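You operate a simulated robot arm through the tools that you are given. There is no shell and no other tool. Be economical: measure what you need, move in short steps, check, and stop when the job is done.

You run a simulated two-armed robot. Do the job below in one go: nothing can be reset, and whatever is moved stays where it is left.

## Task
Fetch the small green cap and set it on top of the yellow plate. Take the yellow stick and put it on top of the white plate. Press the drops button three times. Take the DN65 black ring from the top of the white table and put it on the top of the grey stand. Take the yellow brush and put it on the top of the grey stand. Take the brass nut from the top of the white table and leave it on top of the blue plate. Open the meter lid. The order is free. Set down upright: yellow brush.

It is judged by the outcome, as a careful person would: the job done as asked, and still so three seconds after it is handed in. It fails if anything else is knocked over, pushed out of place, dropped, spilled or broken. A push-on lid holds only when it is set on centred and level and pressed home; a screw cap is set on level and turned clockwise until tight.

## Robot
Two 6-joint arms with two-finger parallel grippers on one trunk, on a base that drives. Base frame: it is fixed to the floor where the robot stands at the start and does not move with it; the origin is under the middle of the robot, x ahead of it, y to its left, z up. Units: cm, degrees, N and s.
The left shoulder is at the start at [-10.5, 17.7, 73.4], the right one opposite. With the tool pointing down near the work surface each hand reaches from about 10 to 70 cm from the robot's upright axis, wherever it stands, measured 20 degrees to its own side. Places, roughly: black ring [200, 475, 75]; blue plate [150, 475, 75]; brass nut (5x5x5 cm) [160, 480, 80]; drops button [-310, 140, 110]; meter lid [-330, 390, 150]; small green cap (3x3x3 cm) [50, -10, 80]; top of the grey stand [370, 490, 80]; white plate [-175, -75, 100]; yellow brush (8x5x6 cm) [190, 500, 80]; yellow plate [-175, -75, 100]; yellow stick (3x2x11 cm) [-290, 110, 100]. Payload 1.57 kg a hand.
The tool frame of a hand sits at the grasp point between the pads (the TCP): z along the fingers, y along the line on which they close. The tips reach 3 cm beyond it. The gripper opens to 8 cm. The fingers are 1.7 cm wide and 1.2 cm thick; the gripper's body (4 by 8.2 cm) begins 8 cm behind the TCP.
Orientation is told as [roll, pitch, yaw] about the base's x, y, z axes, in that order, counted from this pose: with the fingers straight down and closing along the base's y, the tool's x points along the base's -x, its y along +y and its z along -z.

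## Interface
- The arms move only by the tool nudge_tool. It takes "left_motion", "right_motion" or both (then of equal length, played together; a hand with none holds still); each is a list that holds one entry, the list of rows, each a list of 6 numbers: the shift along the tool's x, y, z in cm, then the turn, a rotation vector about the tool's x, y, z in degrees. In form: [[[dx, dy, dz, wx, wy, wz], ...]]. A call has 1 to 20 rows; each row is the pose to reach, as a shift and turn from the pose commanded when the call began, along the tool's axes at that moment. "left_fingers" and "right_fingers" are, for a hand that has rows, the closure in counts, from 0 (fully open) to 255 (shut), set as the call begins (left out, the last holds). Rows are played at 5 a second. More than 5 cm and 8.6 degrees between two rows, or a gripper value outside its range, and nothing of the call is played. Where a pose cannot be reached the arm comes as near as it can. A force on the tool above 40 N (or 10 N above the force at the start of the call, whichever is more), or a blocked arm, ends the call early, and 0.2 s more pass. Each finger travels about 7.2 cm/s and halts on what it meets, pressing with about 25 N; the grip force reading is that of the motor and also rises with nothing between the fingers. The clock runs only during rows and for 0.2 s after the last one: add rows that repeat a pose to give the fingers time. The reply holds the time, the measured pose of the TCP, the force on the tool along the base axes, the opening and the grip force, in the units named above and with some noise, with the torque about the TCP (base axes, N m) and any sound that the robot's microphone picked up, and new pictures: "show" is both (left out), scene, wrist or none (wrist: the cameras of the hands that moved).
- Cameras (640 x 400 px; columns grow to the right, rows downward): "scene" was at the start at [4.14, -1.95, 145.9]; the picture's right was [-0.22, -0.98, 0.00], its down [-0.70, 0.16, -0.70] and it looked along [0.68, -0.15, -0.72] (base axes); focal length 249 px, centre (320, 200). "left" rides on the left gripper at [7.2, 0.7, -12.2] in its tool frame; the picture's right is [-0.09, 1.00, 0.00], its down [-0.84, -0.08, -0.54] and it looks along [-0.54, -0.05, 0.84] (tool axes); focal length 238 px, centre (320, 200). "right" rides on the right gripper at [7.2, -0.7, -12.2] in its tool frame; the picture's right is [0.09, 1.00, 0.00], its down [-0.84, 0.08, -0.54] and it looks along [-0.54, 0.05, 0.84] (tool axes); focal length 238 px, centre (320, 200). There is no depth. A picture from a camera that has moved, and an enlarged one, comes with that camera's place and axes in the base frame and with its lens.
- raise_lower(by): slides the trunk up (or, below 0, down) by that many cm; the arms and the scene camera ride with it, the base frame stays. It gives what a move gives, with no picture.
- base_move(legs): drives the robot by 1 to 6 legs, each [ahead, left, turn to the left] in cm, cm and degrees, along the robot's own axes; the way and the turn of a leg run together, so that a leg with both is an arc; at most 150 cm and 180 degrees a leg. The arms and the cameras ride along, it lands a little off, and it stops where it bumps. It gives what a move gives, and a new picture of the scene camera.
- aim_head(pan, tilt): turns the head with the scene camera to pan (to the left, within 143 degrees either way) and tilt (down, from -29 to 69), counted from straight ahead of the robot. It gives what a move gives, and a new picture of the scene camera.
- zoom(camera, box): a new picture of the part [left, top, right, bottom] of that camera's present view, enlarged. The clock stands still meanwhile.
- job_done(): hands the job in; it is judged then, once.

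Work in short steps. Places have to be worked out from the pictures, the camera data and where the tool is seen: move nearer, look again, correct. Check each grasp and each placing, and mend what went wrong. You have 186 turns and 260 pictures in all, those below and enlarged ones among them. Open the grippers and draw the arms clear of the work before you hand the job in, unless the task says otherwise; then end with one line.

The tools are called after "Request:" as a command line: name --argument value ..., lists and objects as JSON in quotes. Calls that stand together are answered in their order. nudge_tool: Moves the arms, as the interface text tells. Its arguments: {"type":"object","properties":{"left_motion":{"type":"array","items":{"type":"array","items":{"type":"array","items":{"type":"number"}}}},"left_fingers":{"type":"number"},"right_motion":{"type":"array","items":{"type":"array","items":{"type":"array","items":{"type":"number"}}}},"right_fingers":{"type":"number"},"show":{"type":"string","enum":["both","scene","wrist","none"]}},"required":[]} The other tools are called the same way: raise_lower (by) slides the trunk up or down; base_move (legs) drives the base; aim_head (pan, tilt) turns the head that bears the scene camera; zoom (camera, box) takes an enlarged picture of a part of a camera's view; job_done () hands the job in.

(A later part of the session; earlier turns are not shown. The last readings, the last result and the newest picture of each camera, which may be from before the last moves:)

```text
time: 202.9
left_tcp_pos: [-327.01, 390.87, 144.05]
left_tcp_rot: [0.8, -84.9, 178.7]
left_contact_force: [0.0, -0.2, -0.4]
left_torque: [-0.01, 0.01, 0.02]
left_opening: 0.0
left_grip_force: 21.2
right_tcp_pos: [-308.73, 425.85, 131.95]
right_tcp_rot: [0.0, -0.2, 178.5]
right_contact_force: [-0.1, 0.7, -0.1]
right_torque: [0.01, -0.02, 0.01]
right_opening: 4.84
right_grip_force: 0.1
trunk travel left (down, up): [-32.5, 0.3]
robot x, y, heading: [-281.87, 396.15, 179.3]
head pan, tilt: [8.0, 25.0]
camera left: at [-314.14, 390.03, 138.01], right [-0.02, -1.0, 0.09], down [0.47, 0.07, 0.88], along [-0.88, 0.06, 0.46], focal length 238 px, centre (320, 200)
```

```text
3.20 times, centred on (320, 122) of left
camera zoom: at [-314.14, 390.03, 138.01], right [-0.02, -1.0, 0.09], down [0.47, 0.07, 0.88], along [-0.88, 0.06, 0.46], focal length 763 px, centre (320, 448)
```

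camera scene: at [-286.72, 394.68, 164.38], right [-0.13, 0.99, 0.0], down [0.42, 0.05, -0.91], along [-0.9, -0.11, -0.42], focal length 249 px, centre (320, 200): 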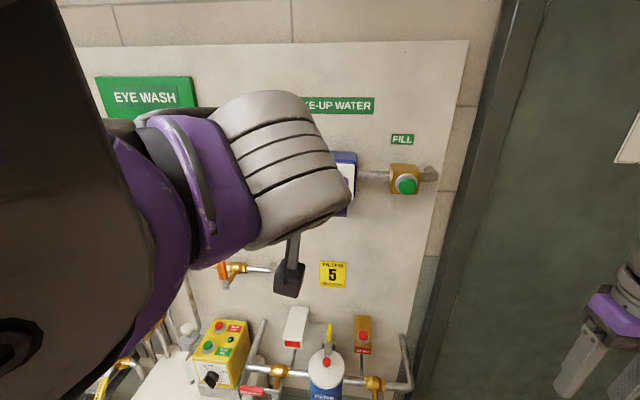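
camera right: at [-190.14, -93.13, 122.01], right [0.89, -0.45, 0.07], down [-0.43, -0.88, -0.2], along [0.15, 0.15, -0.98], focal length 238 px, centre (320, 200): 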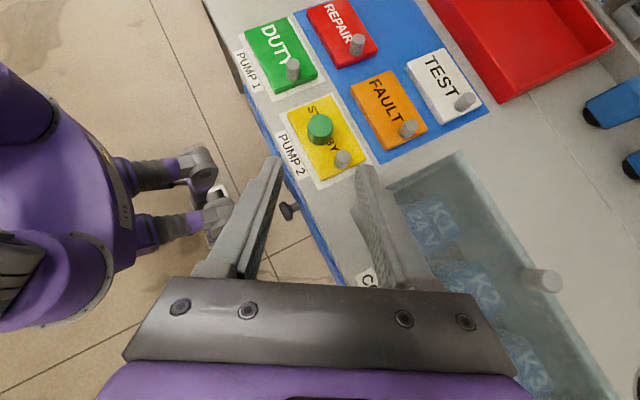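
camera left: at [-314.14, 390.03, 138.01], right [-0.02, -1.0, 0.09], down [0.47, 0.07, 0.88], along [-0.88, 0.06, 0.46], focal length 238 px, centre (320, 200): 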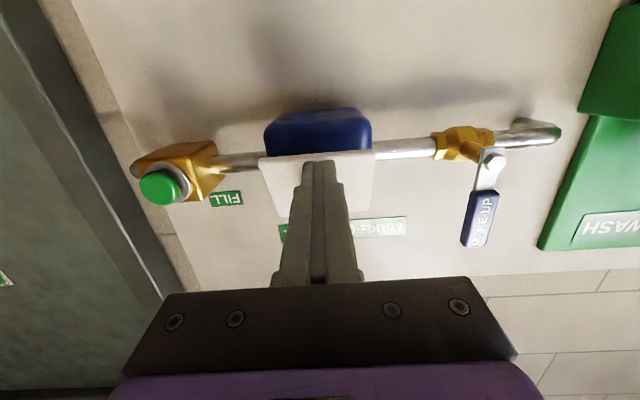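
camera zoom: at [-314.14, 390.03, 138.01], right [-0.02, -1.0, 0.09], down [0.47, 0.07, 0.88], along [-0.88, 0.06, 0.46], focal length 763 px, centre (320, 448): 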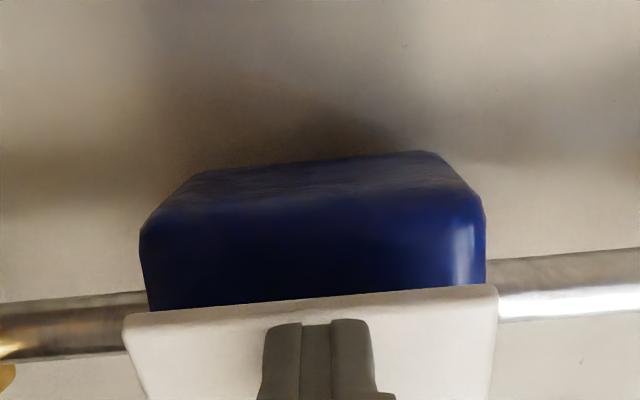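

Push upward along the knob's arc to about 75°, watching force.

Request:
nudge_tool --left_motion '[[[-0.9, 0, -0.3, 0, 0, 0], [-1.85, 0, -0.66, 0, 0, 0], [-2.6, 0, -1.1, 0, 0, 0], [-3.38, 0, -1.5, 0, 0, 0], [-4.2, 0, -1.85, 0, 0, 0], [-5.03, 0, -2.15, 0, 0, 0]]]'

```text
time: 203.6
left_tcp_pos: [-325.9, 391.03, 146.25]
left_tcp_rot: [-0.9, -85.0, -179.7]
left_contact_force: [0.5, -0.8, -0.7]
left_torque: [-0.01, -0.02, 0.04]
left_opening: 0.0
left_grip_force: 21.5
right_tcp_pos: [-308.44, 425.86, 131.86]
right_tcp_rot: [0.0, -0.3, 178.6]
right_contact_force: [0.2, -0.3, 0.7]
right_torque: [0.02, -0.01, 0.02]
right_opening: 4.86
right_grip_force: 0.1
trunk travel left (down, up): [-32.5, 0.3]
robot x, y, heading: [-281.91, 396.05, 179.2]
head pan, tilt: [8.0, 25.0]
stopped in row 3 (left hand): the force on the tool passed its limit at 41 N (the readings are from after the stop); the commanded pose is now the measured one
camera scene: at [-286.46, 394.67, 164.43], right [-0.13, 0.99, 0.0], down [0.42, 0.05, -0.91], along [-0.9, -0.11, -0.42], focal length 249 px, centre (320, 200)
camera left: at [-313.08, 390.1, 140.17], right [-0.02, -1.0, 0.09], down [0.47, 0.07, 0.88], along [-0.88, 0.06, 0.46], focal length 238 px, centre (320, 200)
```

scene: 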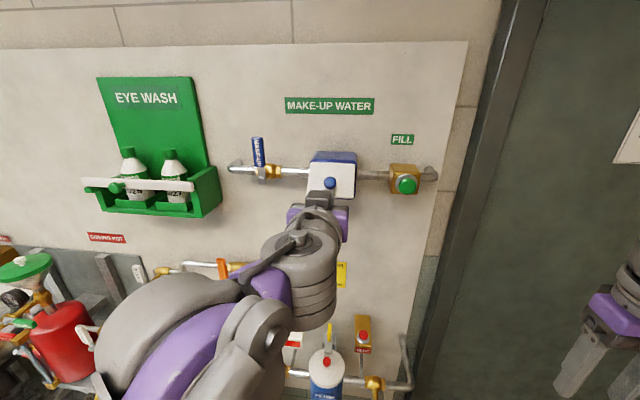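
left: 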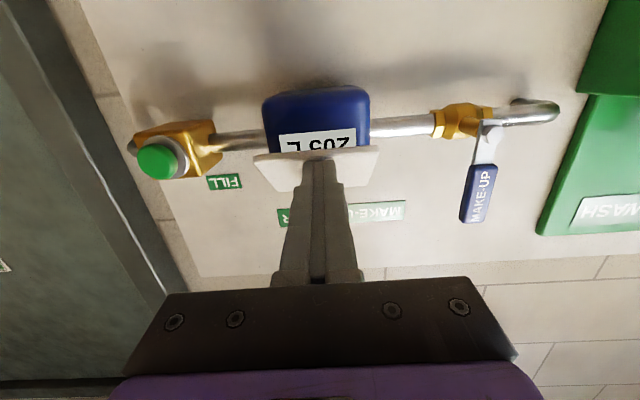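

The lid is now about 45° open (display "205 L" visible). Go under the lid: retract, lower, and slip the fingers beneath it.

Request:
nudge_tool --left_motion '[[[0.2, 0, -2.4, 0, 0, 0], [0.39, 0, -4.48, 0, 0, 0], [2.6, 0, -4.3, 0, 0, 0], [4.87, 0, -4.09, 0, 0, 0], [4.6, 0, -1, 0, 0, 0], [4.3, 0, 2.48, 0, 0, 0]]]' --show "wrist"

```text
time: 205.0
left_tcp_pos: [-328.54, 391.02, 141.56]
left_tcp_rot: [-0.4, -84.8, -179.9]
left_contact_force: [0.2, -0.1, -0.3]
left_torque: [-0.04, -0.02, -0.01]
left_opening: 0.0
left_grip_force: 21.1
right_tcp_pos: [-308.8, 425.96, 131.89]
right_tcp_rot: [0.0, -0.2, 178.5]
right_contact_force: [0.3, 0.1, 0.6]
right_torque: [-0.01, 0.0, 0.02]
right_opening: 4.87
right_grip_force: 0.0
trunk travel left (down, up): [-32.5, 0.3]
robot x, y, heading: [-281.92, 396.09, 179.1]
head pan, tilt: [8.0, 25.0]
camera left: at [-315.69, 390.24, 135.45], right [-0.02, -1.0, 0.09], down [0.46, 0.07, 0.88], along [-0.89, 0.06, 0.46], focal length 238 px, centre (320, 200)
```

left: 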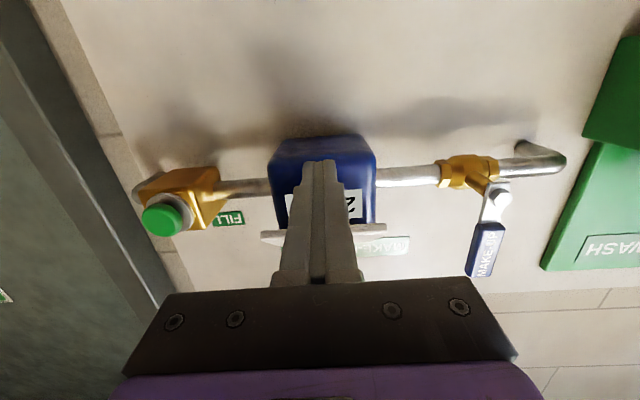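

The fingers are below the lid. Push upward 12 cm.

Request:
nudge_tool --left_motion '[[[-2, 0, -0.17, 0, 0, 0], [-4, 0, -0.35, 0, 0, 0], [-5, 0, -0.43, 0, 0, 0], [-6, 0, -0.5, 0, 0, 0], [-7, 0, -0.6, 0, 0, 0], [-8, 0, -0.7, 0, 0, 0], [-9, 0, -0.78, 0, 0, 0], [-10, 0, -0.87, 0, 0, 0], [-11, 0, -0.96, 0, 0, 0], [-12, 0, -1.04, 0, 0, 0]]]'

```text
time: 206.6
left_tcp_pos: [-328.29, 390.97, 150.24]
left_tcp_rot: [-5.8, -84.6, -174.8]
left_contact_force: [5.0, 0.5, -17.0]
left_torque: [-0.06, -0.48, 0.1]
left_opening: 0.0
left_grip_force: 20.9
right_tcp_pos: [-308.64, 425.83, 131.91]
right_tcp_rot: [0.0, -0.2, 178.6]
right_contact_force: [0.4, -0.1, -0.4]
right_torque: [0.02, 0.01, -0.03]
right_opening: 4.88
right_grip_force: 0.0
trunk travel left (down, up): [-32.5, 0.3]
robot x, y, heading: [-281.67, 395.83, 179.3]
head pan, tilt: [8.0, 25.0]
stopped in row 8 (left hand): the force on the tool passed its limit at 53 N (the readings are from after the stop); the commanded pose is now the measured one
camera scene: at [-286.82, 394.69, 164.4], right [-0.13, 0.99, 0.0], down [0.42, 0.05, -0.91], along [-0.9, -0.11, -0.42], focal length 249 px, centre (320, 200)
camera left: at [-315.38, 390.18, 144.21], right [-0.02, -1.0, 0.08], down [0.46, 0.07, 0.89], along [-0.89, 0.05, 0.46], focal length 238 px, centre (320, 200)
```

scene: 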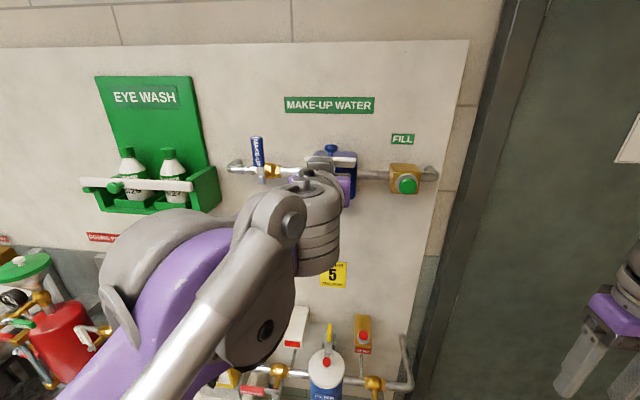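
left: 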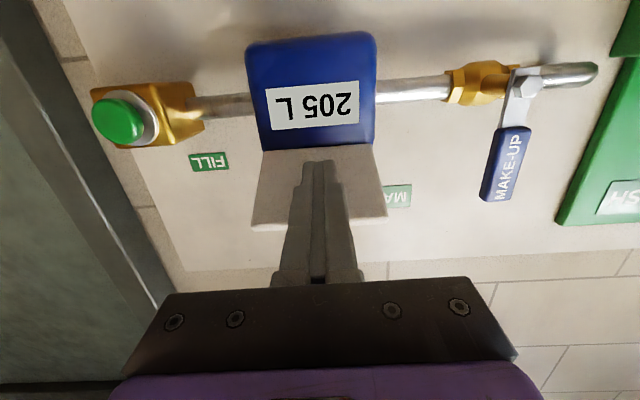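

The lid stands about horizontal or beyond, with the display fully visible; it resists more (end stop). Lower the hand, withdraw and see whether it stays.

Request:
nudge_tool --left_motion '[[[1.5, 0, 0, 0, 0, 0], [3, 0, -1, 0, 0, 0], [4, 0, -5, 0, 0, 0], [4.5, 0, -10, 0, 0, 0], [5, 0, -14, 0, 0, 0]]]'

Request:
zoom --camera "left" --box '[160, 0, 480, 200]'

```text
refused: row 4 steps farther than a row can; nothing moved
```

```text
2.00 times, centred on (320, 100) of left
camera zoom: at [-315.38, 390.18, 144.21], right [-0.02, -1.0, 0.08], down [0.46, 0.07, 0.89], along [-0.89, 0.05, 0.46], focal length 477 px, centre (320, 400)
```

zoom: 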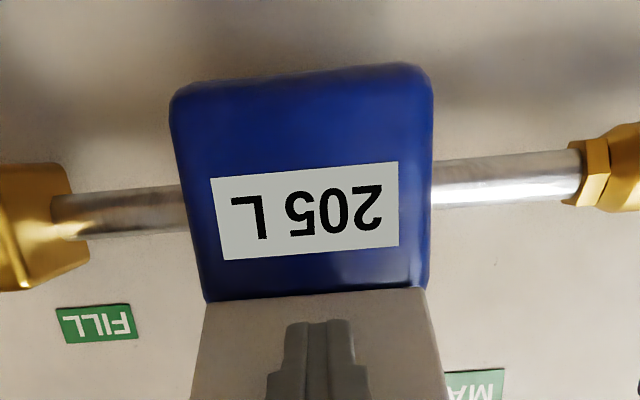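

Same again with smaller steps.

Request:
nudge_tool --left_motion '[[[1.5, 0, 0, 0, 0, 0], [3, 0, -1, 0, 0, 0], [4, 0, -4, 0, 0, 0], [4.5, 0, -8, 0, 0, 0], [5, 0, -12, 0, 0, 0], [5, 0, -15, 0, 0, 0]]]'

Request:
zoom --camera "left" --box '[160, 0, 480, 200]'

```text
time: 208.0
left_tcp_pos: [-312.72, 390.68, 146.71]
left_tcp_rot: [-4.9, -84.6, -175.4]
left_contact_force: [-0.6, 0.2, 0.3]
left_torque: [0.03, -0.03, -0.02]
left_opening: 0.01
left_grip_force: 21.4
right_tcp_pos: [-308.58, 425.92, 131.93]
right_tcp_rot: [0.0, -0.2, 178.4]
right_contact_force: [0.1, -0.7, -0.2]
right_torque: [0.0, 0.01, -0.02]
right_opening: 4.84
right_grip_force: 0.1
trunk travel left (down, up): [-32.5, 0.3]
robot x, y, heading: [-281.31, 395.78, 179.1]
head pan, tilt: [8.0, 25.0]
camera scene: at [-286.79, 394.6, 164.41], right [-0.13, 0.99, 0.0], down [0.42, 0.05, -0.91], along [-0.9, -0.11, -0.42], focal length 249 px, centre (320, 200)
camera left: at [-299.76, 389.93, 140.82], right [-0.02, -1.0, 0.08], down [0.46, 0.07, 0.88], along [-0.89, 0.05, 0.46], focal length 238 px, centre (320, 200)
```

scene: 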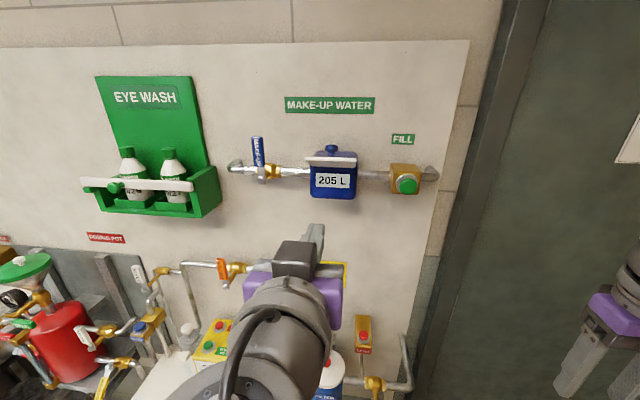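
left: 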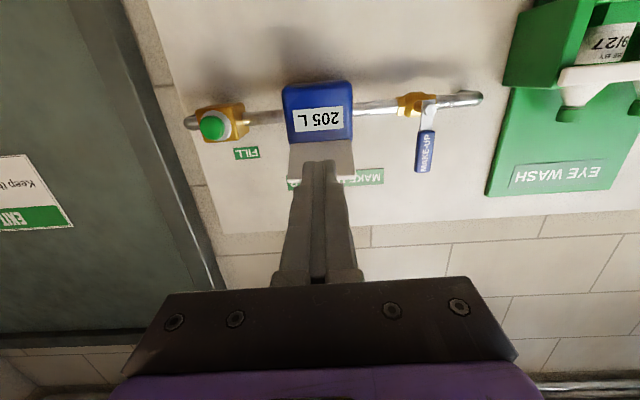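

```text
2.00 times, centred on (320, 100) of left
camera zoom: at [-299.76, 389.93, 140.82], right [-0.02, -1.0, 0.08], down [0.46, 0.07, 0.88], along [-0.89, 0.05, 0.46], focal length 477 px, centre (320, 400)
```

zoom: 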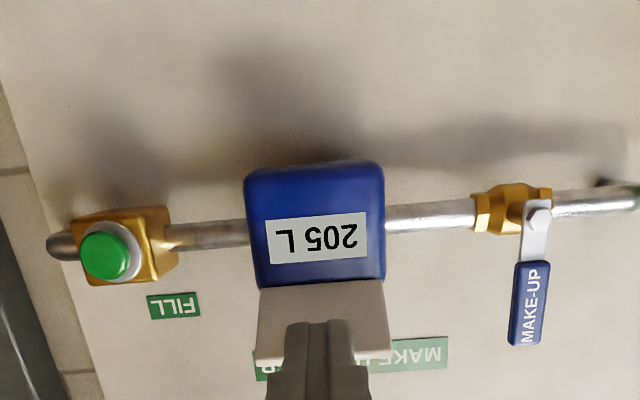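

The lid stays open with "205 L" shown. Now back away, lower the trunk and restore the left hand's neutral pose.

Request:
base_move --legs '[[-45, 0, 0]]'

Request:
zoom --camera "scene" --box '[270, 130, 410, 220]'

Request:
raise_lower --by -15

Request:
nudge_tool --left_motion '[[[0, 0, -2, 0, 8.5, 0], [0, 0, -4, 0, 17, 0], [0, 0, -4, 0, 25.5, 0], [0, 0, -4, 0, 34, 0], [0, 0, -4, 0, 42.5, 0], [4, 0, -4, 0, 51, 0], [6, 0, -4, 0, 59.5, 0], [8, 0, -4, 0, 68, 0], [8, 0, -4, 0, 76.5, 0], [8, 0, -4, 0, 84.6, 0]]]' --left_fingers 0 --show "none"

```text
time: 210.7
left_tcp_pos: [-269.55, 390.3, 146.92]
left_tcp_rot: [-4.7, -84.6, -175.8]
left_contact_force: [-0.5, 0.0, 0.8]
left_torque: [0.02, 0.03, -0.01]
left_opening: 0.0
left_grip_force: 21.4
right_tcp_pos: [-265.42, 425.21, 131.99]
right_tcp_rot: [0.0, -0.3, 178.4]
right_contact_force: [0.0, -0.1, 0.0]
right_torque: [0.0, 0.01, 0.01]
right_opening: 4.86
right_grip_force: 0.2
trunk travel left (down, up): [-32.5, 0.3]
robot x, y, heading: [-238.72, 395.38, 179.5]
head pan, tilt: [8.0, 25.0]
camera scene: at [-243.66, 394.1, 164.42], right [-0.12, 0.99, 0.0], down [0.42, 0.05, -0.91], along [-0.9, -0.11, -0.42], focal length 249 px, centre (320, 200)
```

scene: 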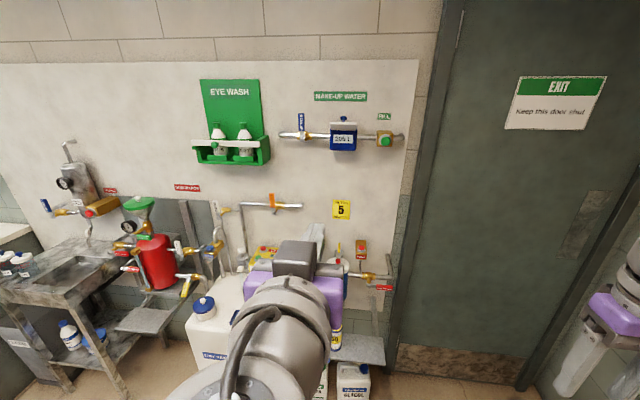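

```text
4.44 times, centred on (340, 175) of scene
camera zoom: at [-243.66, 394.1, 164.42], right [-0.12, 0.99, 0.0], down [0.42, 0.05, -0.91], along [-0.9, -0.11, -0.42], focal length 1107 px, centre (231, 311)
```

zoom: 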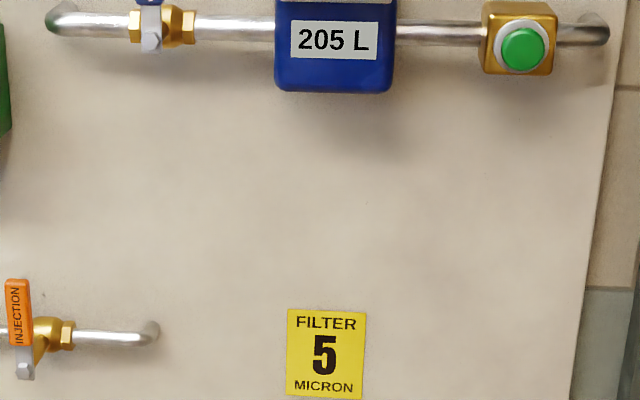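

```text
time: 212.4
left_tcp_pos: [-269.51, 390.24, 131.83]
left_tcp_rot: [-4.8, -84.5, -175.7]
left_contact_force: [0.5, 0.2, -0.5]
left_torque: [-0.03, 0.0, 0.03]
left_opening: 0.02
left_grip_force: 21.5
right_tcp_pos: [-265.25, 425.25, 117.0]
right_tcp_rot: [0.1, -0.2, 178.3]
right_contact_force: [-0.2, 0.0, -0.5]
right_torque: [0.0, -0.01, 0.01]
right_opening: 4.81
right_grip_force: 0.0
trunk travel left (down, up): [-17.5, 15.3]
robot x, y, heading: [-238.88, 395.44, 179.1]
head pan, tilt: [8.0, 25.0]
```

```text
time: 214.6
left_tcp_pos: [-264.92, 390.35, 124.25]
left_tcp_rot: [-0.5, 0.1, 179.3]
left_contact_force: [-0.7, -0.5, -0.2]
left_torque: [0.01, -0.02, 0.04]
left_opening: 8.0
left_grip_force: 0.1
left hand out of reach, approached as far as the arm can: row 5
right_tcp_pos: [-265.43, 425.29, 116.88]
right_tcp_rot: [0.0, -0.2, 178.4]
right_contact_force: [0.0, 0.4, -0.2]
right_torque: [-0.03, 0.0, 0.02]
right_opening: 4.85
right_grip_force: 0.1
trunk travel left (down, up): [-17.5, 15.3]
robot x, y, heading: [-238.7, 395.57, 179.4]
head pan, tilt: [8.0, 25.0]
```

Now turn and drive along +x to the white table area (x≈175), staying at y≈370.

Request:
base_move --legs '[[0, 0, 178], [0, -25, 0], [150, 0, 0], [150, 0, 0], [110, 0, 0]]'

```text
time: 244.0
left_tcp_pos: [190.34, 420.14, 124.38]
left_tcp_rot: [-0.5, 0.0, 5.5]
left_contact_force: [0.6, 0.1, 0.1]
left_torque: [0.05, 0.04, -0.02]
left_opening: 8.03
left_grip_force: 0.1
right_tcp_pos: [194.87, 385.35, 116.85]
right_tcp_rot: [0.0, -0.2, 4.6]
right_contact_force: [0.5, -0.5, 0.3]
right_torque: [0.02, 0.04, -0.05]
right_opening: 4.84
right_grip_force: 0.1
trunk travel left (down, up): [-17.5, 15.3]
robot x, y, heading: [165.06, 412.5, 5.0]
head pan, tilt: [8.0, 25.0]
camera scene: at [170.32, 413.83, 149.07], right [0.23, -0.97, 0.0], down [-0.41, -0.1, -0.91], along [0.88, 0.21, -0.42], focal length 249 px, centre (320, 200)
```

scene: 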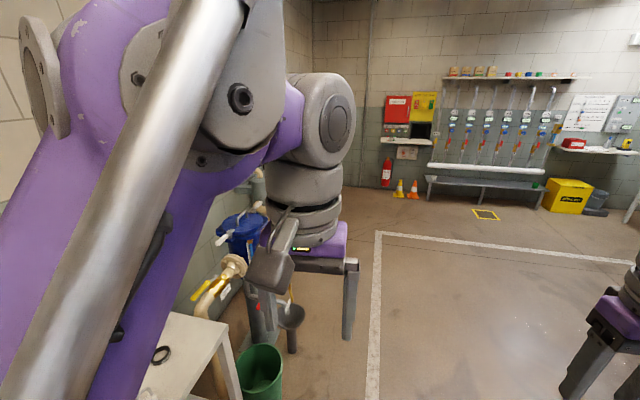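

Shift away from the table, turn to face it and look down.

Request:
base_move --legs '[[0, -22, 0], [0, 0, 85]]'

Request:
aim_head --pan 0 --tilt 40

Request:
zoom --camera "scene" --box '[180, 80, 440, 240]'

```text
time: 250.2
left_tcp_pos: [160.91, 416.51, 124.28]
left_tcp_rot: [-0.4, -0.1, 91.2]
left_contact_force: [-0.2, 0.4, -0.1]
left_torque: [0.01, 0.04, 0.0]
left_opening: 8.0
left_grip_force: 0.1
right_tcp_pos: [195.93, 418.16, 116.89]
right_tcp_rot: [0.1, -0.1, 90.2]
right_contact_force: [0.0, -0.2, 0.3]
right_torque: [0.01, 0.0, -0.02]
right_opening: 4.82
right_grip_force: 0.1
trunk travel left (down, up): [-17.5, 15.3]
robot x, y, heading: [166.73, 390.6, 91.2]
head pan, tilt: [8.0, 25.0]
camera scene: at [165.51, 395.84, 149.07], right [0.99, 0.16, 0.0], down [0.07, -0.42, -0.91], along [-0.14, 0.9, -0.42], focal length 249 px, centre (320, 200)
```

scene: 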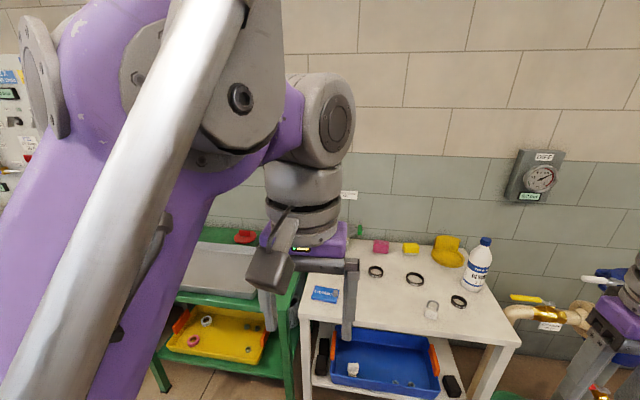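

```text
time: 250.9
left_tcp_pos: [160.97, 416.5, 124.28]
left_tcp_rot: [-0.4, 0.1, 91.3]
left_contact_force: [0.2, -0.8, 0.2]
left_torque: [0.01, -0.02, -0.01]
left_opening: 7.98
left_grip_force: 0.0
right_tcp_pos: [195.92, 418.36, 117.03]
right_tcp_rot: [0.0, -0.1, 90.2]
right_contact_force: [-0.4, -0.2, 0.5]
right_torque: [0.01, -0.02, 0.03]
right_opening: 4.86
right_grip_force: 0.1
trunk travel left (down, up): [-17.5, 15.3]
robot x, y, heading: [166.92, 390.64, 91.0]
head pan, tilt: [0.0, 40.0]
camera scene: at [166.79, 395.24, 146.75], right [1.0, 0.02, 0.0], down [0.01, -0.64, -0.77], along [-0.01, 0.77, -0.64], focal length 249 px, centre (320, 200)
```

scene: 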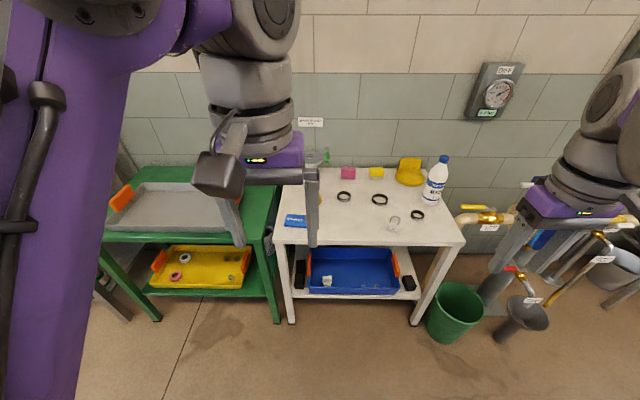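

```text
2.46 times, centred on (310, 160) of scene
camera zoom: at [166.79, 395.24, 146.75], right [1.0, 0.02, 0.0], down [0.01, -0.64, -0.77], along [-0.01, 0.77, -0.64], focal length 613 px, centre (345, 298)
```

zoom: 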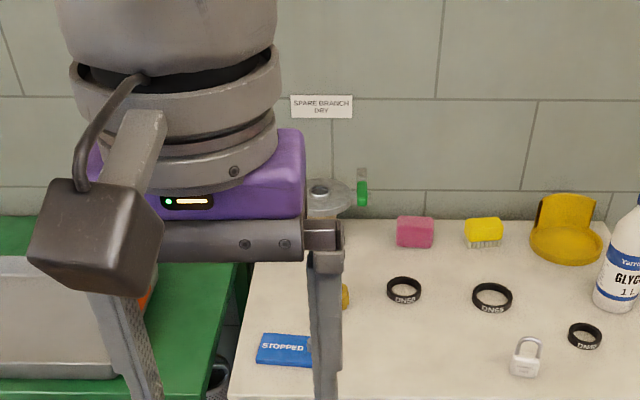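

I see: blue "STOPPED" plate ≈[156,468], brass nut ≈[166,479], DN65 ring ≈[192.5,482], yellow brush ≈[194,501]. Drive closer (to x≈177, y≈425).

Request:
base_move --legs '[[0, -11, -1], [34, 0, 0]]'

Request:
aim_head --pan 0 --tilt 55

Request:
zoom --camera "left" --box '[0, 0, 640, 400]'

Request:
zoom --camera "right" --box '[0, 0, 640, 400]'

```text
time: 254.4
left_tcp_pos: [172.44, 450.73, 124.38]
left_tcp_rot: [-0.4, 0.0, 91.0]
left_contact_force: [0.1, -0.3, 0.1]
left_torque: [0.01, 0.02, -0.01]
left_opening: 8.0
left_grip_force: 0.1
right_tcp_pos: [207.35, 452.22, 116.97]
right_tcp_rot: [0.0, -0.1, 90.0]
right_contact_force: [0.0, 0.2, -0.3]
right_torque: [0.01, 0.02, -0.01]
right_opening: 4.86
right_grip_force: 0.0
trunk travel left (down, up): [-17.5, 15.3]
robot x, y, heading: [178.11, 424.43, 90.7]
head pan, tilt: [0.0, 40.0]
camera scene: at [178.14, 429.51, 146.74], right [1.0, 0.01, 0.0], down [0.01, -0.64, -0.77], along [-0.01, 0.77, -0.64], focal length 249 px, centre (320, 200)
```

scene: 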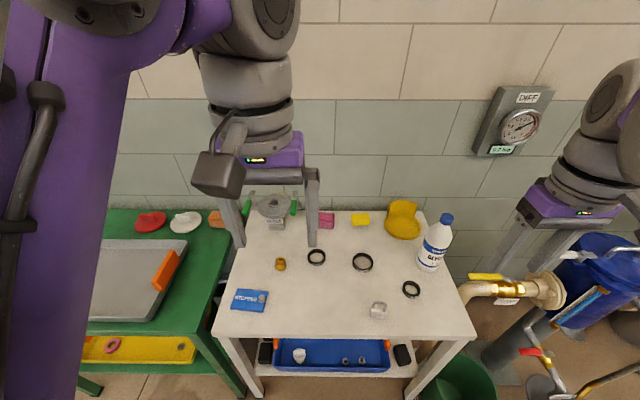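

```text
time: 255.2
left_tcp_pos: [172.4, 450.71, 124.29]
left_tcp_rot: [-0.5, 0.0, 90.9]
left_contact_force: [-0.6, -0.1, -0.2]
left_torque: [0.0, 0.01, 0.05]
left_opening: 8.0
left_grip_force: 0.0
right_tcp_pos: [207.42, 452.29, 116.91]
right_tcp_rot: [-0.1, -0.1, 89.9]
right_contact_force: [-0.3, -0.1, 0.4]
right_torque: [0.0, -0.01, 0.01]
right_opening: 4.88
right_grip_force: 0.1
trunk travel left (down, up): [-17.5, 15.3]
robot x, y, heading: [178.19, 424.84, 90.4]
head pan, tilt: [0.0, 55.0]
camera scene: at [178.16, 428.16, 144.68], right [1.0, 0.01, 0.0], down [0.01, -0.82, -0.57], along [-0.01, 0.57, -0.82], focal length 249 px, centre (320, 200)
```

scene: 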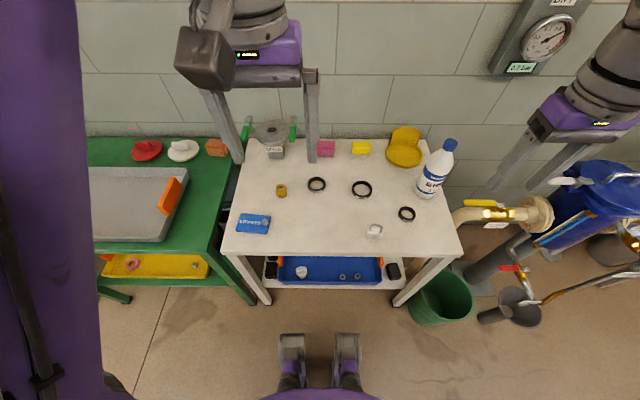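

```text
1.00 times, centred on (320, 200) of left (not enlarged: the box is as wide or as high as the picture)
camera zoom: at [171.82, 443.38, 136.5], right [-1.0, 0.07, -0.01], down [0.06, 0.84, 0.54], along [0.05, 0.54, -0.84], focal length 238 px, centre (320, 200)
```

zoom: 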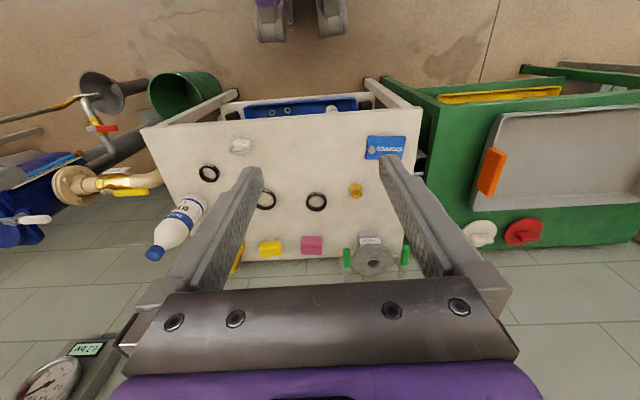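

```text
1.00 times, centred on (320, 200) of right (not enlarged: the box is as wide or as high as the picture)
camera zoom: at [208.12, 444.93, 129.15], right [-1.0, -0.09, 0.0], down [-0.08, 0.83, 0.55], along [-0.05, 0.54, -0.84], focal length 238 px, centre (320, 200)
```

zoom: 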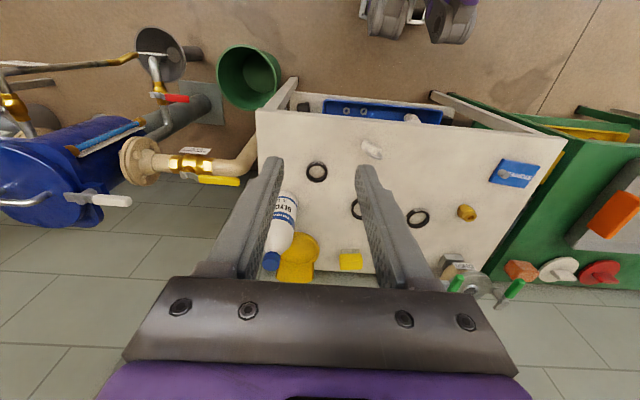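

Triangulated: nut ≈[164.4,479.3,76], table top ≈74. Bring the left hand over the nut at z≈92 for a closer look.

Request:
nudge_tool --left_motion '[[[-3, 1, 3, 0, 0, 0], [-6, 2, 6, 0, 0, 0], [-9, 3, 9, 0, 0, 0], [-12, 4, 12, 0, 0, 0], [-15, 5, 15, 0, 0, 0], [-18, 6, 18, 0, 0, 0], [-21, 7, 21, 0, 0, 0], [-24, 7.5, 24, 0, 0, 0], [-26, 7.5, 27, 0, 0, 0], [-28, 7.5, 30, 0, 0, 0], [-28.3, 7.5, 32, 0, 0, 0], [-28.3, 7.5, 32, 0, 0, 0]]]'

Request:
zoom --camera "left" --box '[240, 80, 400, 200]'

```text
time: 257.8
left_tcp_pos: [164.36, 478.7, 92.48]
left_tcp_rot: [-0.3, 0.0, 91.0]
left_contact_force: [-0.4, 0.3, 0.1]
left_torque: [-0.02, 0.0, 0.01]
left_opening: 7.98
left_grip_force: 0.1
right_tcp_pos: [207.37, 452.23, 116.97]
right_tcp_rot: [0.0, -0.2, 90.0]
right_contact_force: [0.1, -0.3, 0.6]
right_torque: [-0.02, 0.0, 0.0]
right_opening: 4.84
right_grip_force: 0.1
trunk travel left (down, up): [-17.5, 15.3]
robot x, y, heading: [178.22, 424.75, 90.7]
head pan, tilt: [0.0, 55.0]
camera scene: at [178.16, 428.18, 144.67], right [1.0, 0.01, 0.0], down [0.01, -0.82, -0.57], along [-0.01, 0.57, -0.82], focal length 249 px, centre (320, 200)
camera left: at [163.83, 471.49, 104.68], right [-1.0, 0.07, -0.01], down [0.06, 0.84, 0.54], along [0.05, 0.54, -0.84], focal length 238 px, centre (320, 200)
```

scene: 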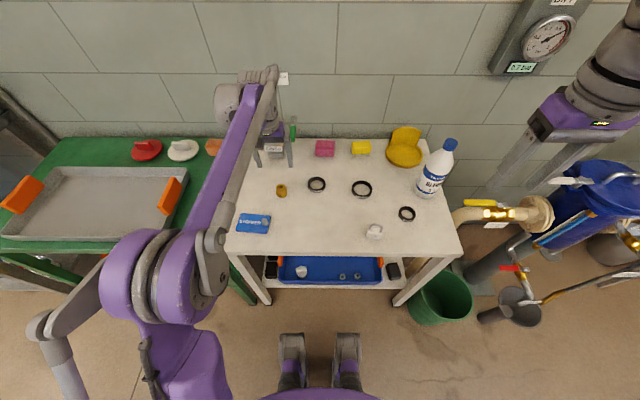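
left: 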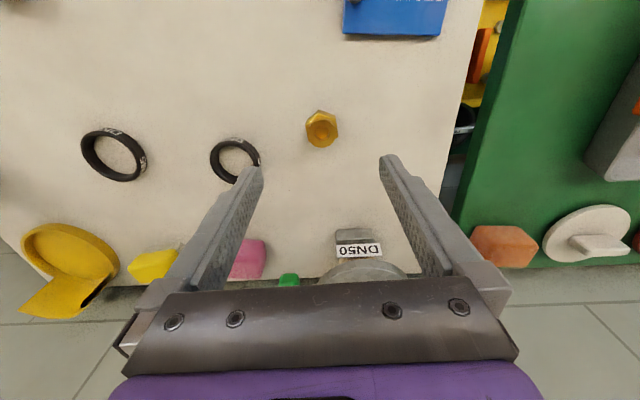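

```text
3.33 times, centred on (320, 140) of left
camera zoom: at [163.83, 471.49, 104.68], right [-1.0, 0.07, -0.01], down [0.06, 0.84, 0.54], along [0.05, 0.54, -0.84], focal length 794 px, centre (320, 400)
```

zoom: 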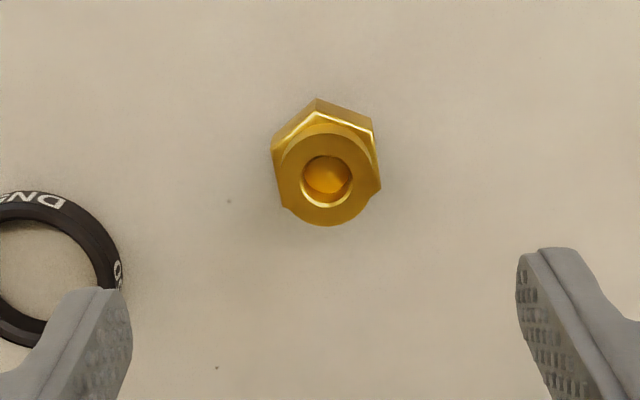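

The nut's centre is at ≈[164.5,479.6], with flats facing the fingers. Descend to z≈79, then check.

Request:
nudge_tool --left_motion '[[[-0.5, 0, 4, 0, 0, 0], [-0.9, -0.1, 8, 0, 0, 0], [-0.9, -0.1, 11, 0, 0, 0], [-0.9, -0.1, 13.5, 0, 0, 0], [-0.9, -0.1, 13.5, 0, 0, 0]]]' --left_fingers 60 --show "wrist"

```text
time: 259.0
left_tcp_pos: [164.93, 479.84, 78.78]
left_tcp_rot: [-0.4, -0.1, 91.0]
left_contact_force: [1.2, 0.5, -0.2]
left_torque: [-0.03, -0.01, 0.03]
left_opening: 6.11
left_grip_force: 0.1
right_tcp_pos: [207.27, 452.19, 116.97]
right_tcp_rot: [-0.1, -0.1, 90.0]
right_contact_force: [0.4, 0.9, 1.0]
right_torque: [-0.01, 0.01, 0.0]
right_opening: 4.86
right_grip_force: 0.0
trunk travel left (down, up): [-17.5, 15.3]
robot x, y, heading: [178.52, 424.87, 90.7]
head pan, tilt: [0.0, 55.0]
camera left: at [164.28, 472.6, 90.99], right [-1.0, 0.07, -0.01], down [0.06, 0.84, 0.54], along [0.05, 0.54, -0.84], focal length 238 px, centre (320, 200)
```

left: 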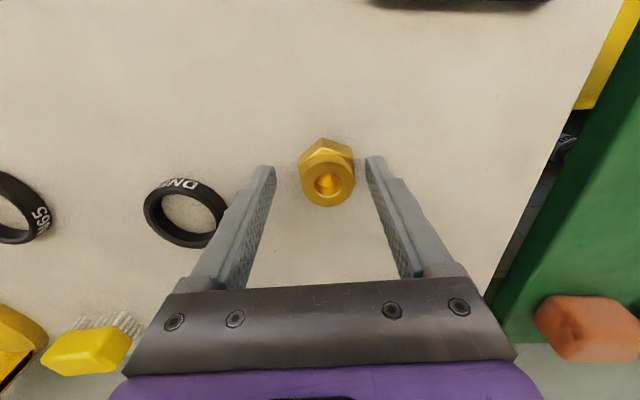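

Aligned. Descend 1.4 cm and close.

Request:
nudge_tool --left_motion '[[[0, 0.4, 0.7, 0, 0, 0], [0, 0.4, 1.4, 0, 0, 0], [0, 0.4, 1.4, 0, 0, 0]]]' --show "none"

Request:
nudge_tool --left_motion '[[[0, 0, 0, 0, 0, 0], [0, 0, 0, 0, 0, 0], [0, 0, 0, 0, 0, 0], [0, 0, 0, 0, 0, 0]]]' --left_fingers 255 --show "wrist"

```text
time: 259.8
left_tcp_pos: [164.46, 479.77, 77.3]
left_tcp_rot: [-0.5, 0.0, 90.9]
left_contact_force: [0.2, 0.0, 0.6]
left_torque: [-0.04, 0.01, -0.03]
left_opening: 6.1
left_grip_force: 0.1
right_tcp_pos: [207.29, 452.42, 116.97]
right_tcp_rot: [0.0, -0.3, 90.0]
right_contact_force: [-0.2, 0.1, 0.7]
right_torque: [-0.01, 0.0, -0.01]
right_opening: 4.86
right_grip_force: 0.0
trunk travel left (down, up): [-17.5, 15.3]
robot x, y, heading: [178.3, 425.12, 90.9]
head pan, tilt: [0.0, 55.0]
```

```text
time: 260.8
left_tcp_pos: [164.38, 479.82, 77.36]
left_tcp_rot: [-0.5, 0.0, 91.0]
left_contact_force: [-1.5, -0.1, 1.1]
left_torque: [0.04, 0.0, 0.01]
left_opening: 4.08
left_grip_force: 25.4
right_tcp_pos: [207.36, 452.2, 116.95]
right_tcp_rot: [0.0, -0.2, 90.0]
right_contact_force: [-1.0, -0.2, -0.1]
right_torque: [0.01, -0.01, 0.0]
right_opening: 4.87
right_grip_force: 0.1
trunk travel left (down, up): [-17.5, 15.3]
robot x, y, heading: [178.63, 424.85, 90.9]
head pan, tilt: [0.0, 55.0]
camera left: at [163.85, 472.47, 89.51], right [-1.0, 0.07, -0.01], down [0.06, 0.84, 0.54], along [0.05, 0.54, -0.84], focal length 238 px, centre (320, 200)
```

left: 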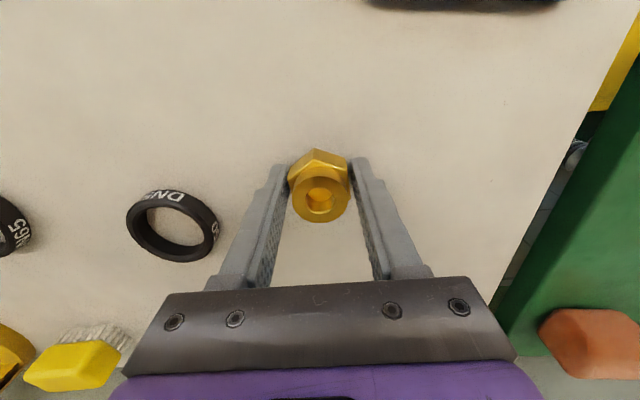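

Gripped at 4.1 cm. Lift and carry above the blue plate, then look.

Request:
nudge_tool --left_motion '[[[0, 0, -2, 0, 0, 0], [0, 0, -5, 0, 0, 0], [3, 2, -8, 0, 0, 0], [6, 4, -9, 0, 0, 0], [9, 6, -9, 0, 0, 0], [12.3, 8.3, -9, 0, 0, 0], [12.3, 8.3, -9, 0, 0, 0]]]'

Request:
zoom --camera "scene" --box '[210, 170, 330, 260]'

```text
time: 262.4
left_tcp_pos: [156.59, 467.61, 86.37]
left_tcp_rot: [-0.4, 0.0, 91.0]
left_contact_force: [-0.1, 0.3, -1.8]
left_torque: [0.01, 0.04, 0.03]
left_opening: 4.09
left_grip_force: 25.1
right_tcp_pos: [207.39, 452.43, 116.94]
right_tcp_rot: [0.0, -0.1, 90.1]
right_contact_force: [-0.1, 0.0, 0.4]
right_torque: [-0.02, 0.01, -0.03]
right_opening: 4.85
right_grip_force: 0.1
trunk travel left (down, up): [-17.5, 15.3]
robot x, y, heading: [178.49, 425.0, 90.8]
head pan, tilt: [0.0, 55.0]
camera scene: at [178.17, 428.25, 144.67], right [1.0, 0.01, 0.0], down [0.01, -0.82, -0.57], along [-0.01, 0.57, -0.82], focal length 249 px, centre (320, 200)
camera left: at [155.98, 460.24, 98.56], right [-1.0, 0.08, -0.01], down [0.06, 0.84, 0.54], along [0.05, 0.54, -0.84], focal length 238 px, centre (320, 200)
```

scene: 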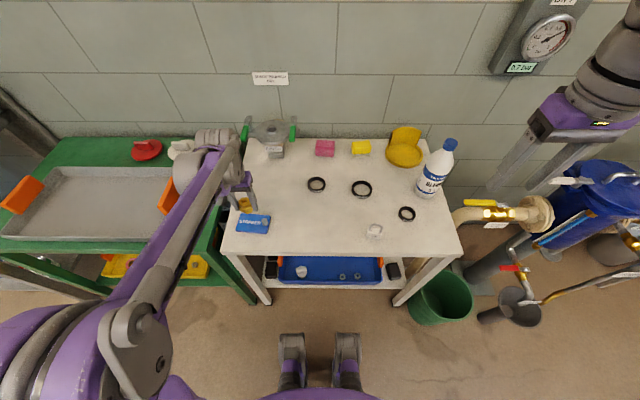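
left: 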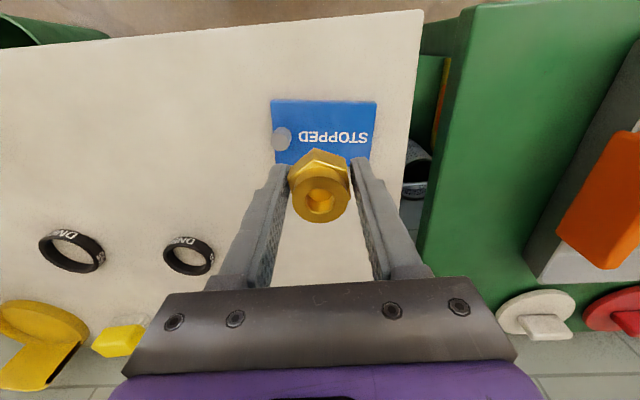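

```text
4.44 times, centred on (270, 215) of scene
camera zoom: at [178.17, 428.25, 144.67], right [1.0, 0.01, 0.0], down [0.01, -0.82, -0.57], along [-0.01, 0.57, -0.82], focal length 1107 px, centre (542, 133)
```

zoom: 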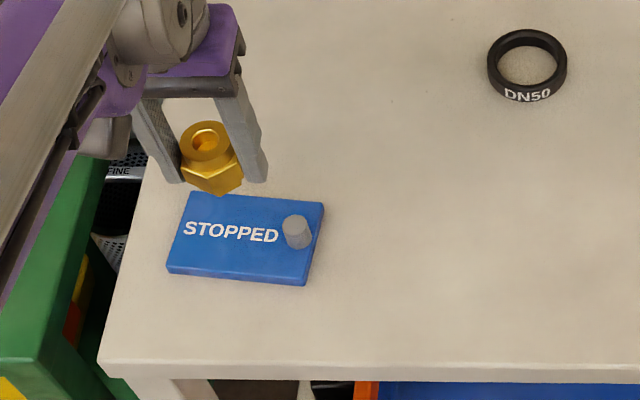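

Plate spans x 151–161, y 464–471 with its knob at x≈160.5. I'll set the nut at x≈154.6; descend to just above.

Request:
nudge_tool --left_motion '[[[0.2, 2, 1, 0, 0, 0], [0.2, 2, 4, 0, 0, 0], [0.2, 2, 6.2, 0, 0, 0], [0.2, 2, 6.7, 0, 0, 0], [0.2, 2, 7.0, 0, 0, 0]]]' --show "wrist"

Request:
zoom --camera "scene" --box '[210, 180, 310, 255]'

```text
time: 263.6
left_tcp_pos: [154.41, 467.14, 79.26]
left_tcp_rot: [-0.4, 0.0, 91.0]
left_contact_force: [0.4, 0.5, -2.3]
left_torque: [-0.01, 0.0, -0.02]
left_opening: 4.06
left_grip_force: 24.8
right_tcp_pos: [207.35, 452.34, 116.91]
right_tcp_rot: [0.0, -0.2, 90.0]
right_contact_force: [0.5, -0.2, 0.5]
right_torque: [0.01, 0.01, 0.01]
right_opening: 4.87
right_grip_force: 0.0
trunk travel left (down, up): [-17.5, 15.3]
robot x, y, heading: [178.14, 424.98, 90.7]
head pan, tilt: [0.0, 55.0]
camera left: at [153.84, 459.85, 91.49], right [-1.0, 0.07, -0.01], down [0.06, 0.84, 0.54], along [0.05, 0.54, -0.84], focal length 238 px, centre (320, 200)
```

left: 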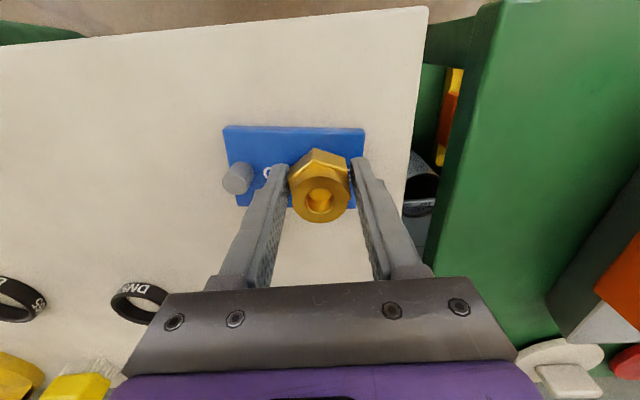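

```text
5.33 times, centred on (260, 218) of scene
camera zoom: at [178.15, 428.19, 144.67], right [1.0, 0.01, 0.0], down [0.01, -0.82, -0.57], along [-0.01, 0.57, -0.82], focal length 1328 px, centre (640, 107)
```

zoom: 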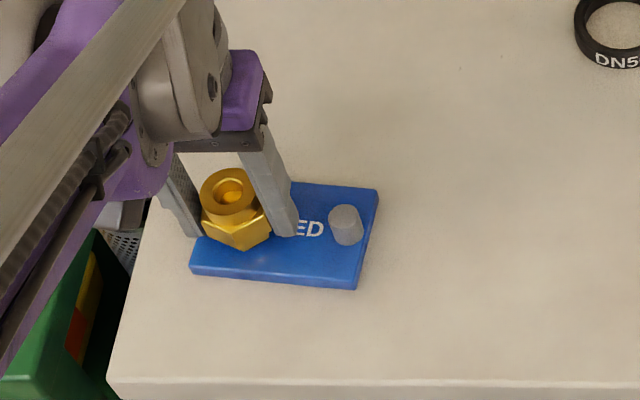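

Shift 0.9 cm toward the knob (ample room) and lower to contact.

Request:
nudge_tool --left_motion '[[[-0.3, -0.9, 0, 0, 0, 0], [-0.3, -0.9, 0.2, 0, 0, 0], [-0.3, -0.9, 0.4, 0, 0, 0], [-0.3, -0.9, 0.6, 0, 0, 0]]]' --show "none"

```text
time: 264.6
left_tcp_pos: [155.33, 467.5, 78.59]
left_tcp_rot: [-0.3, 0.0, 91.0]
left_contact_force: [0.8, 0.5, -1.7]
left_torque: [-0.01, 0.01, -0.03]
left_opening: 4.09
left_grip_force: 25.4
right_tcp_pos: [207.31, 452.17, 116.95]
right_tcp_rot: [0.1, -0.2, 90.0]
right_contact_force: [0.6, -0.6, -0.2]
right_torque: [0.03, -0.02, -0.01]
right_opening: 4.88
right_grip_force: 0.1
trunk travel left (down, up): [-17.5, 15.3]
robot x, y, heading: [177.71, 424.72, 90.5]
head pan, tilt: [0.0, 55.0]
```

Request:
nudge_tool --left_motion '[[[0, 0, 0.2, 0, 0, 0], [0, 0, 0.4, 0, 0, 0], [0, 0, 0.6, 0, 0, 0]]]' --show "none"

Request:
zoom --camera "scene" --box '[210, 180, 310, 255]'

```text
time: 265.4
left_tcp_pos: [155.36, 467.39, 78.18]
left_tcp_rot: [-0.3, -0.2, 90.9]
left_contact_force: [-1.8, 7.0, 34.8]
left_torque: [0.22, 0.41, -0.11]
left_opening: 4.06
left_grip_force: 25.5
right_tcp_pos: [207.36, 452.18, 117.03]
right_tcp_rot: [0.0, -0.2, 90.0]
right_contact_force: [0.6, -0.3, -0.1]
right_torque: [-0.05, 0.01, 0.0]
right_opening: 4.87
right_grip_force: 0.1
trunk travel left (down, up): [-17.5, 15.3]
robot x, y, heading: [178.48, 424.99, 90.8]
head pan, tilt: [0.0, 55.0]
```

```text
5.33 times, centred on (260, 218) of scene
camera zoom: at [178.27, 428.01, 144.69], right [1.0, 0.01, 0.0], down [0.01, -0.82, -0.57], along [-0.01, 0.57, -0.82], focal length 1328 px, centre (640, 107)
```

zoom: 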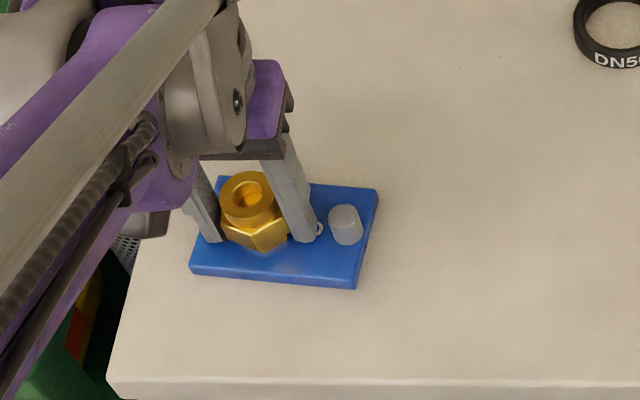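

Firm contact. Ease up, open a little (5.2 cm) and lift away.

Request:
nudge_tool --left_motion '[[[0, 0, -0.25, 0, 0, 0], [0, 0, -0.25, 0, 0, 0], [0, 0, -0.25, 0, 0, 0]]]' --left_fingers 92 --show "none"

Request:
nudge_tool --left_motion '[[[0, 0, -2, 0, 0, 0], [0, 0, -5, 0, 0, 0], [2, 0, -9, 0, 0, 0], [4, 0, -13, 0, 0, 0], [6, 0, -17, 0, 0, 0], [8, 0, -21, 0, 0, 0]]]' --show "wrist"

Request:
zoom --camera "scene" --box '[230, 180, 330, 255]'

```text
time: 266.2
left_tcp_pos: [155.2, 467.33, 78.27]
left_tcp_rot: [-0.5, 0.0, 91.0]
left_contact_force: [0.1, 0.4, 0.0]
left_torque: [0.0, 0.0, -0.02]
left_opening: 5.11
left_grip_force: 0.1
right_tcp_pos: [207.29, 452.25, 116.92]
right_tcp_rot: [0.0, -0.2, 90.0]
right_contact_force: [0.1, -0.6, 0.4]
right_torque: [-0.02, -0.03, -0.01]
right_opening: 4.86
right_grip_force: 0.1
trunk travel left (down, up): [-17.5, 15.3]
robot x, y, heading: [178.28, 424.94, 90.9]
head pan, tilt: [0.0, 55.0]
```

```text
time: 267.6
left_tcp_pos: [154.88, 459.5, 99.5]
left_tcp_rot: [-0.3, -0.1, 91.0]
left_contact_force: [0.3, 0.4, -0.2]
left_torque: [0.01, 0.02, -0.02]
left_opening: 5.11
left_grip_force: 0.0
right_tcp_pos: [207.44, 452.31, 116.97]
right_tcp_rot: [0.0, -0.3, 90.0]
right_contact_force: [0.5, 0.8, 0.5]
right_torque: [0.01, 0.0, 0.04]
right_opening: 4.86
right_grip_force: 0.0
trunk travel left (down, up): [-17.5, 15.3]
robot x, y, heading: [178.26, 424.96, 90.6]
head pan, tilt: [0.0, 55.0]
camera left: at [154.35, 452.09, 111.75], right [-1.0, 0.07, -0.01], down [0.06, 0.84, 0.54], along [0.05, 0.54, -0.84], focal length 238 px, centre (320, 200)
```

left: 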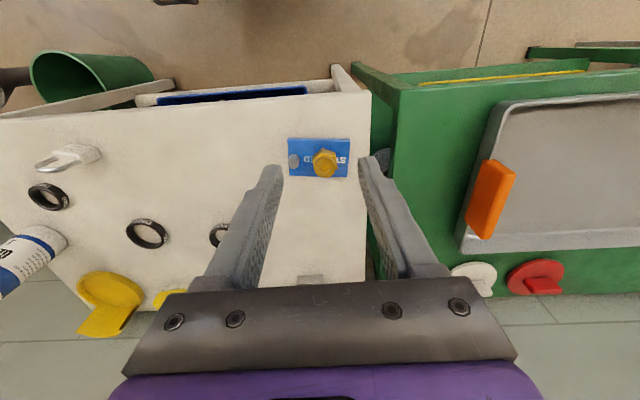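

```text
5.33 times, centred on (280, 218) of scene
camera zoom: at [178.18, 428.09, 144.67], right [1.0, 0.01, 0.0], down [0.01, -0.82, -0.57], along [-0.01, 0.57, -0.82], focal length 1328 px, centre (533, 107)
```

zoom: 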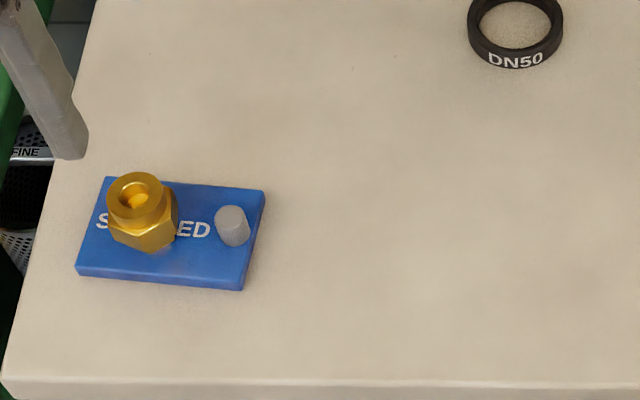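

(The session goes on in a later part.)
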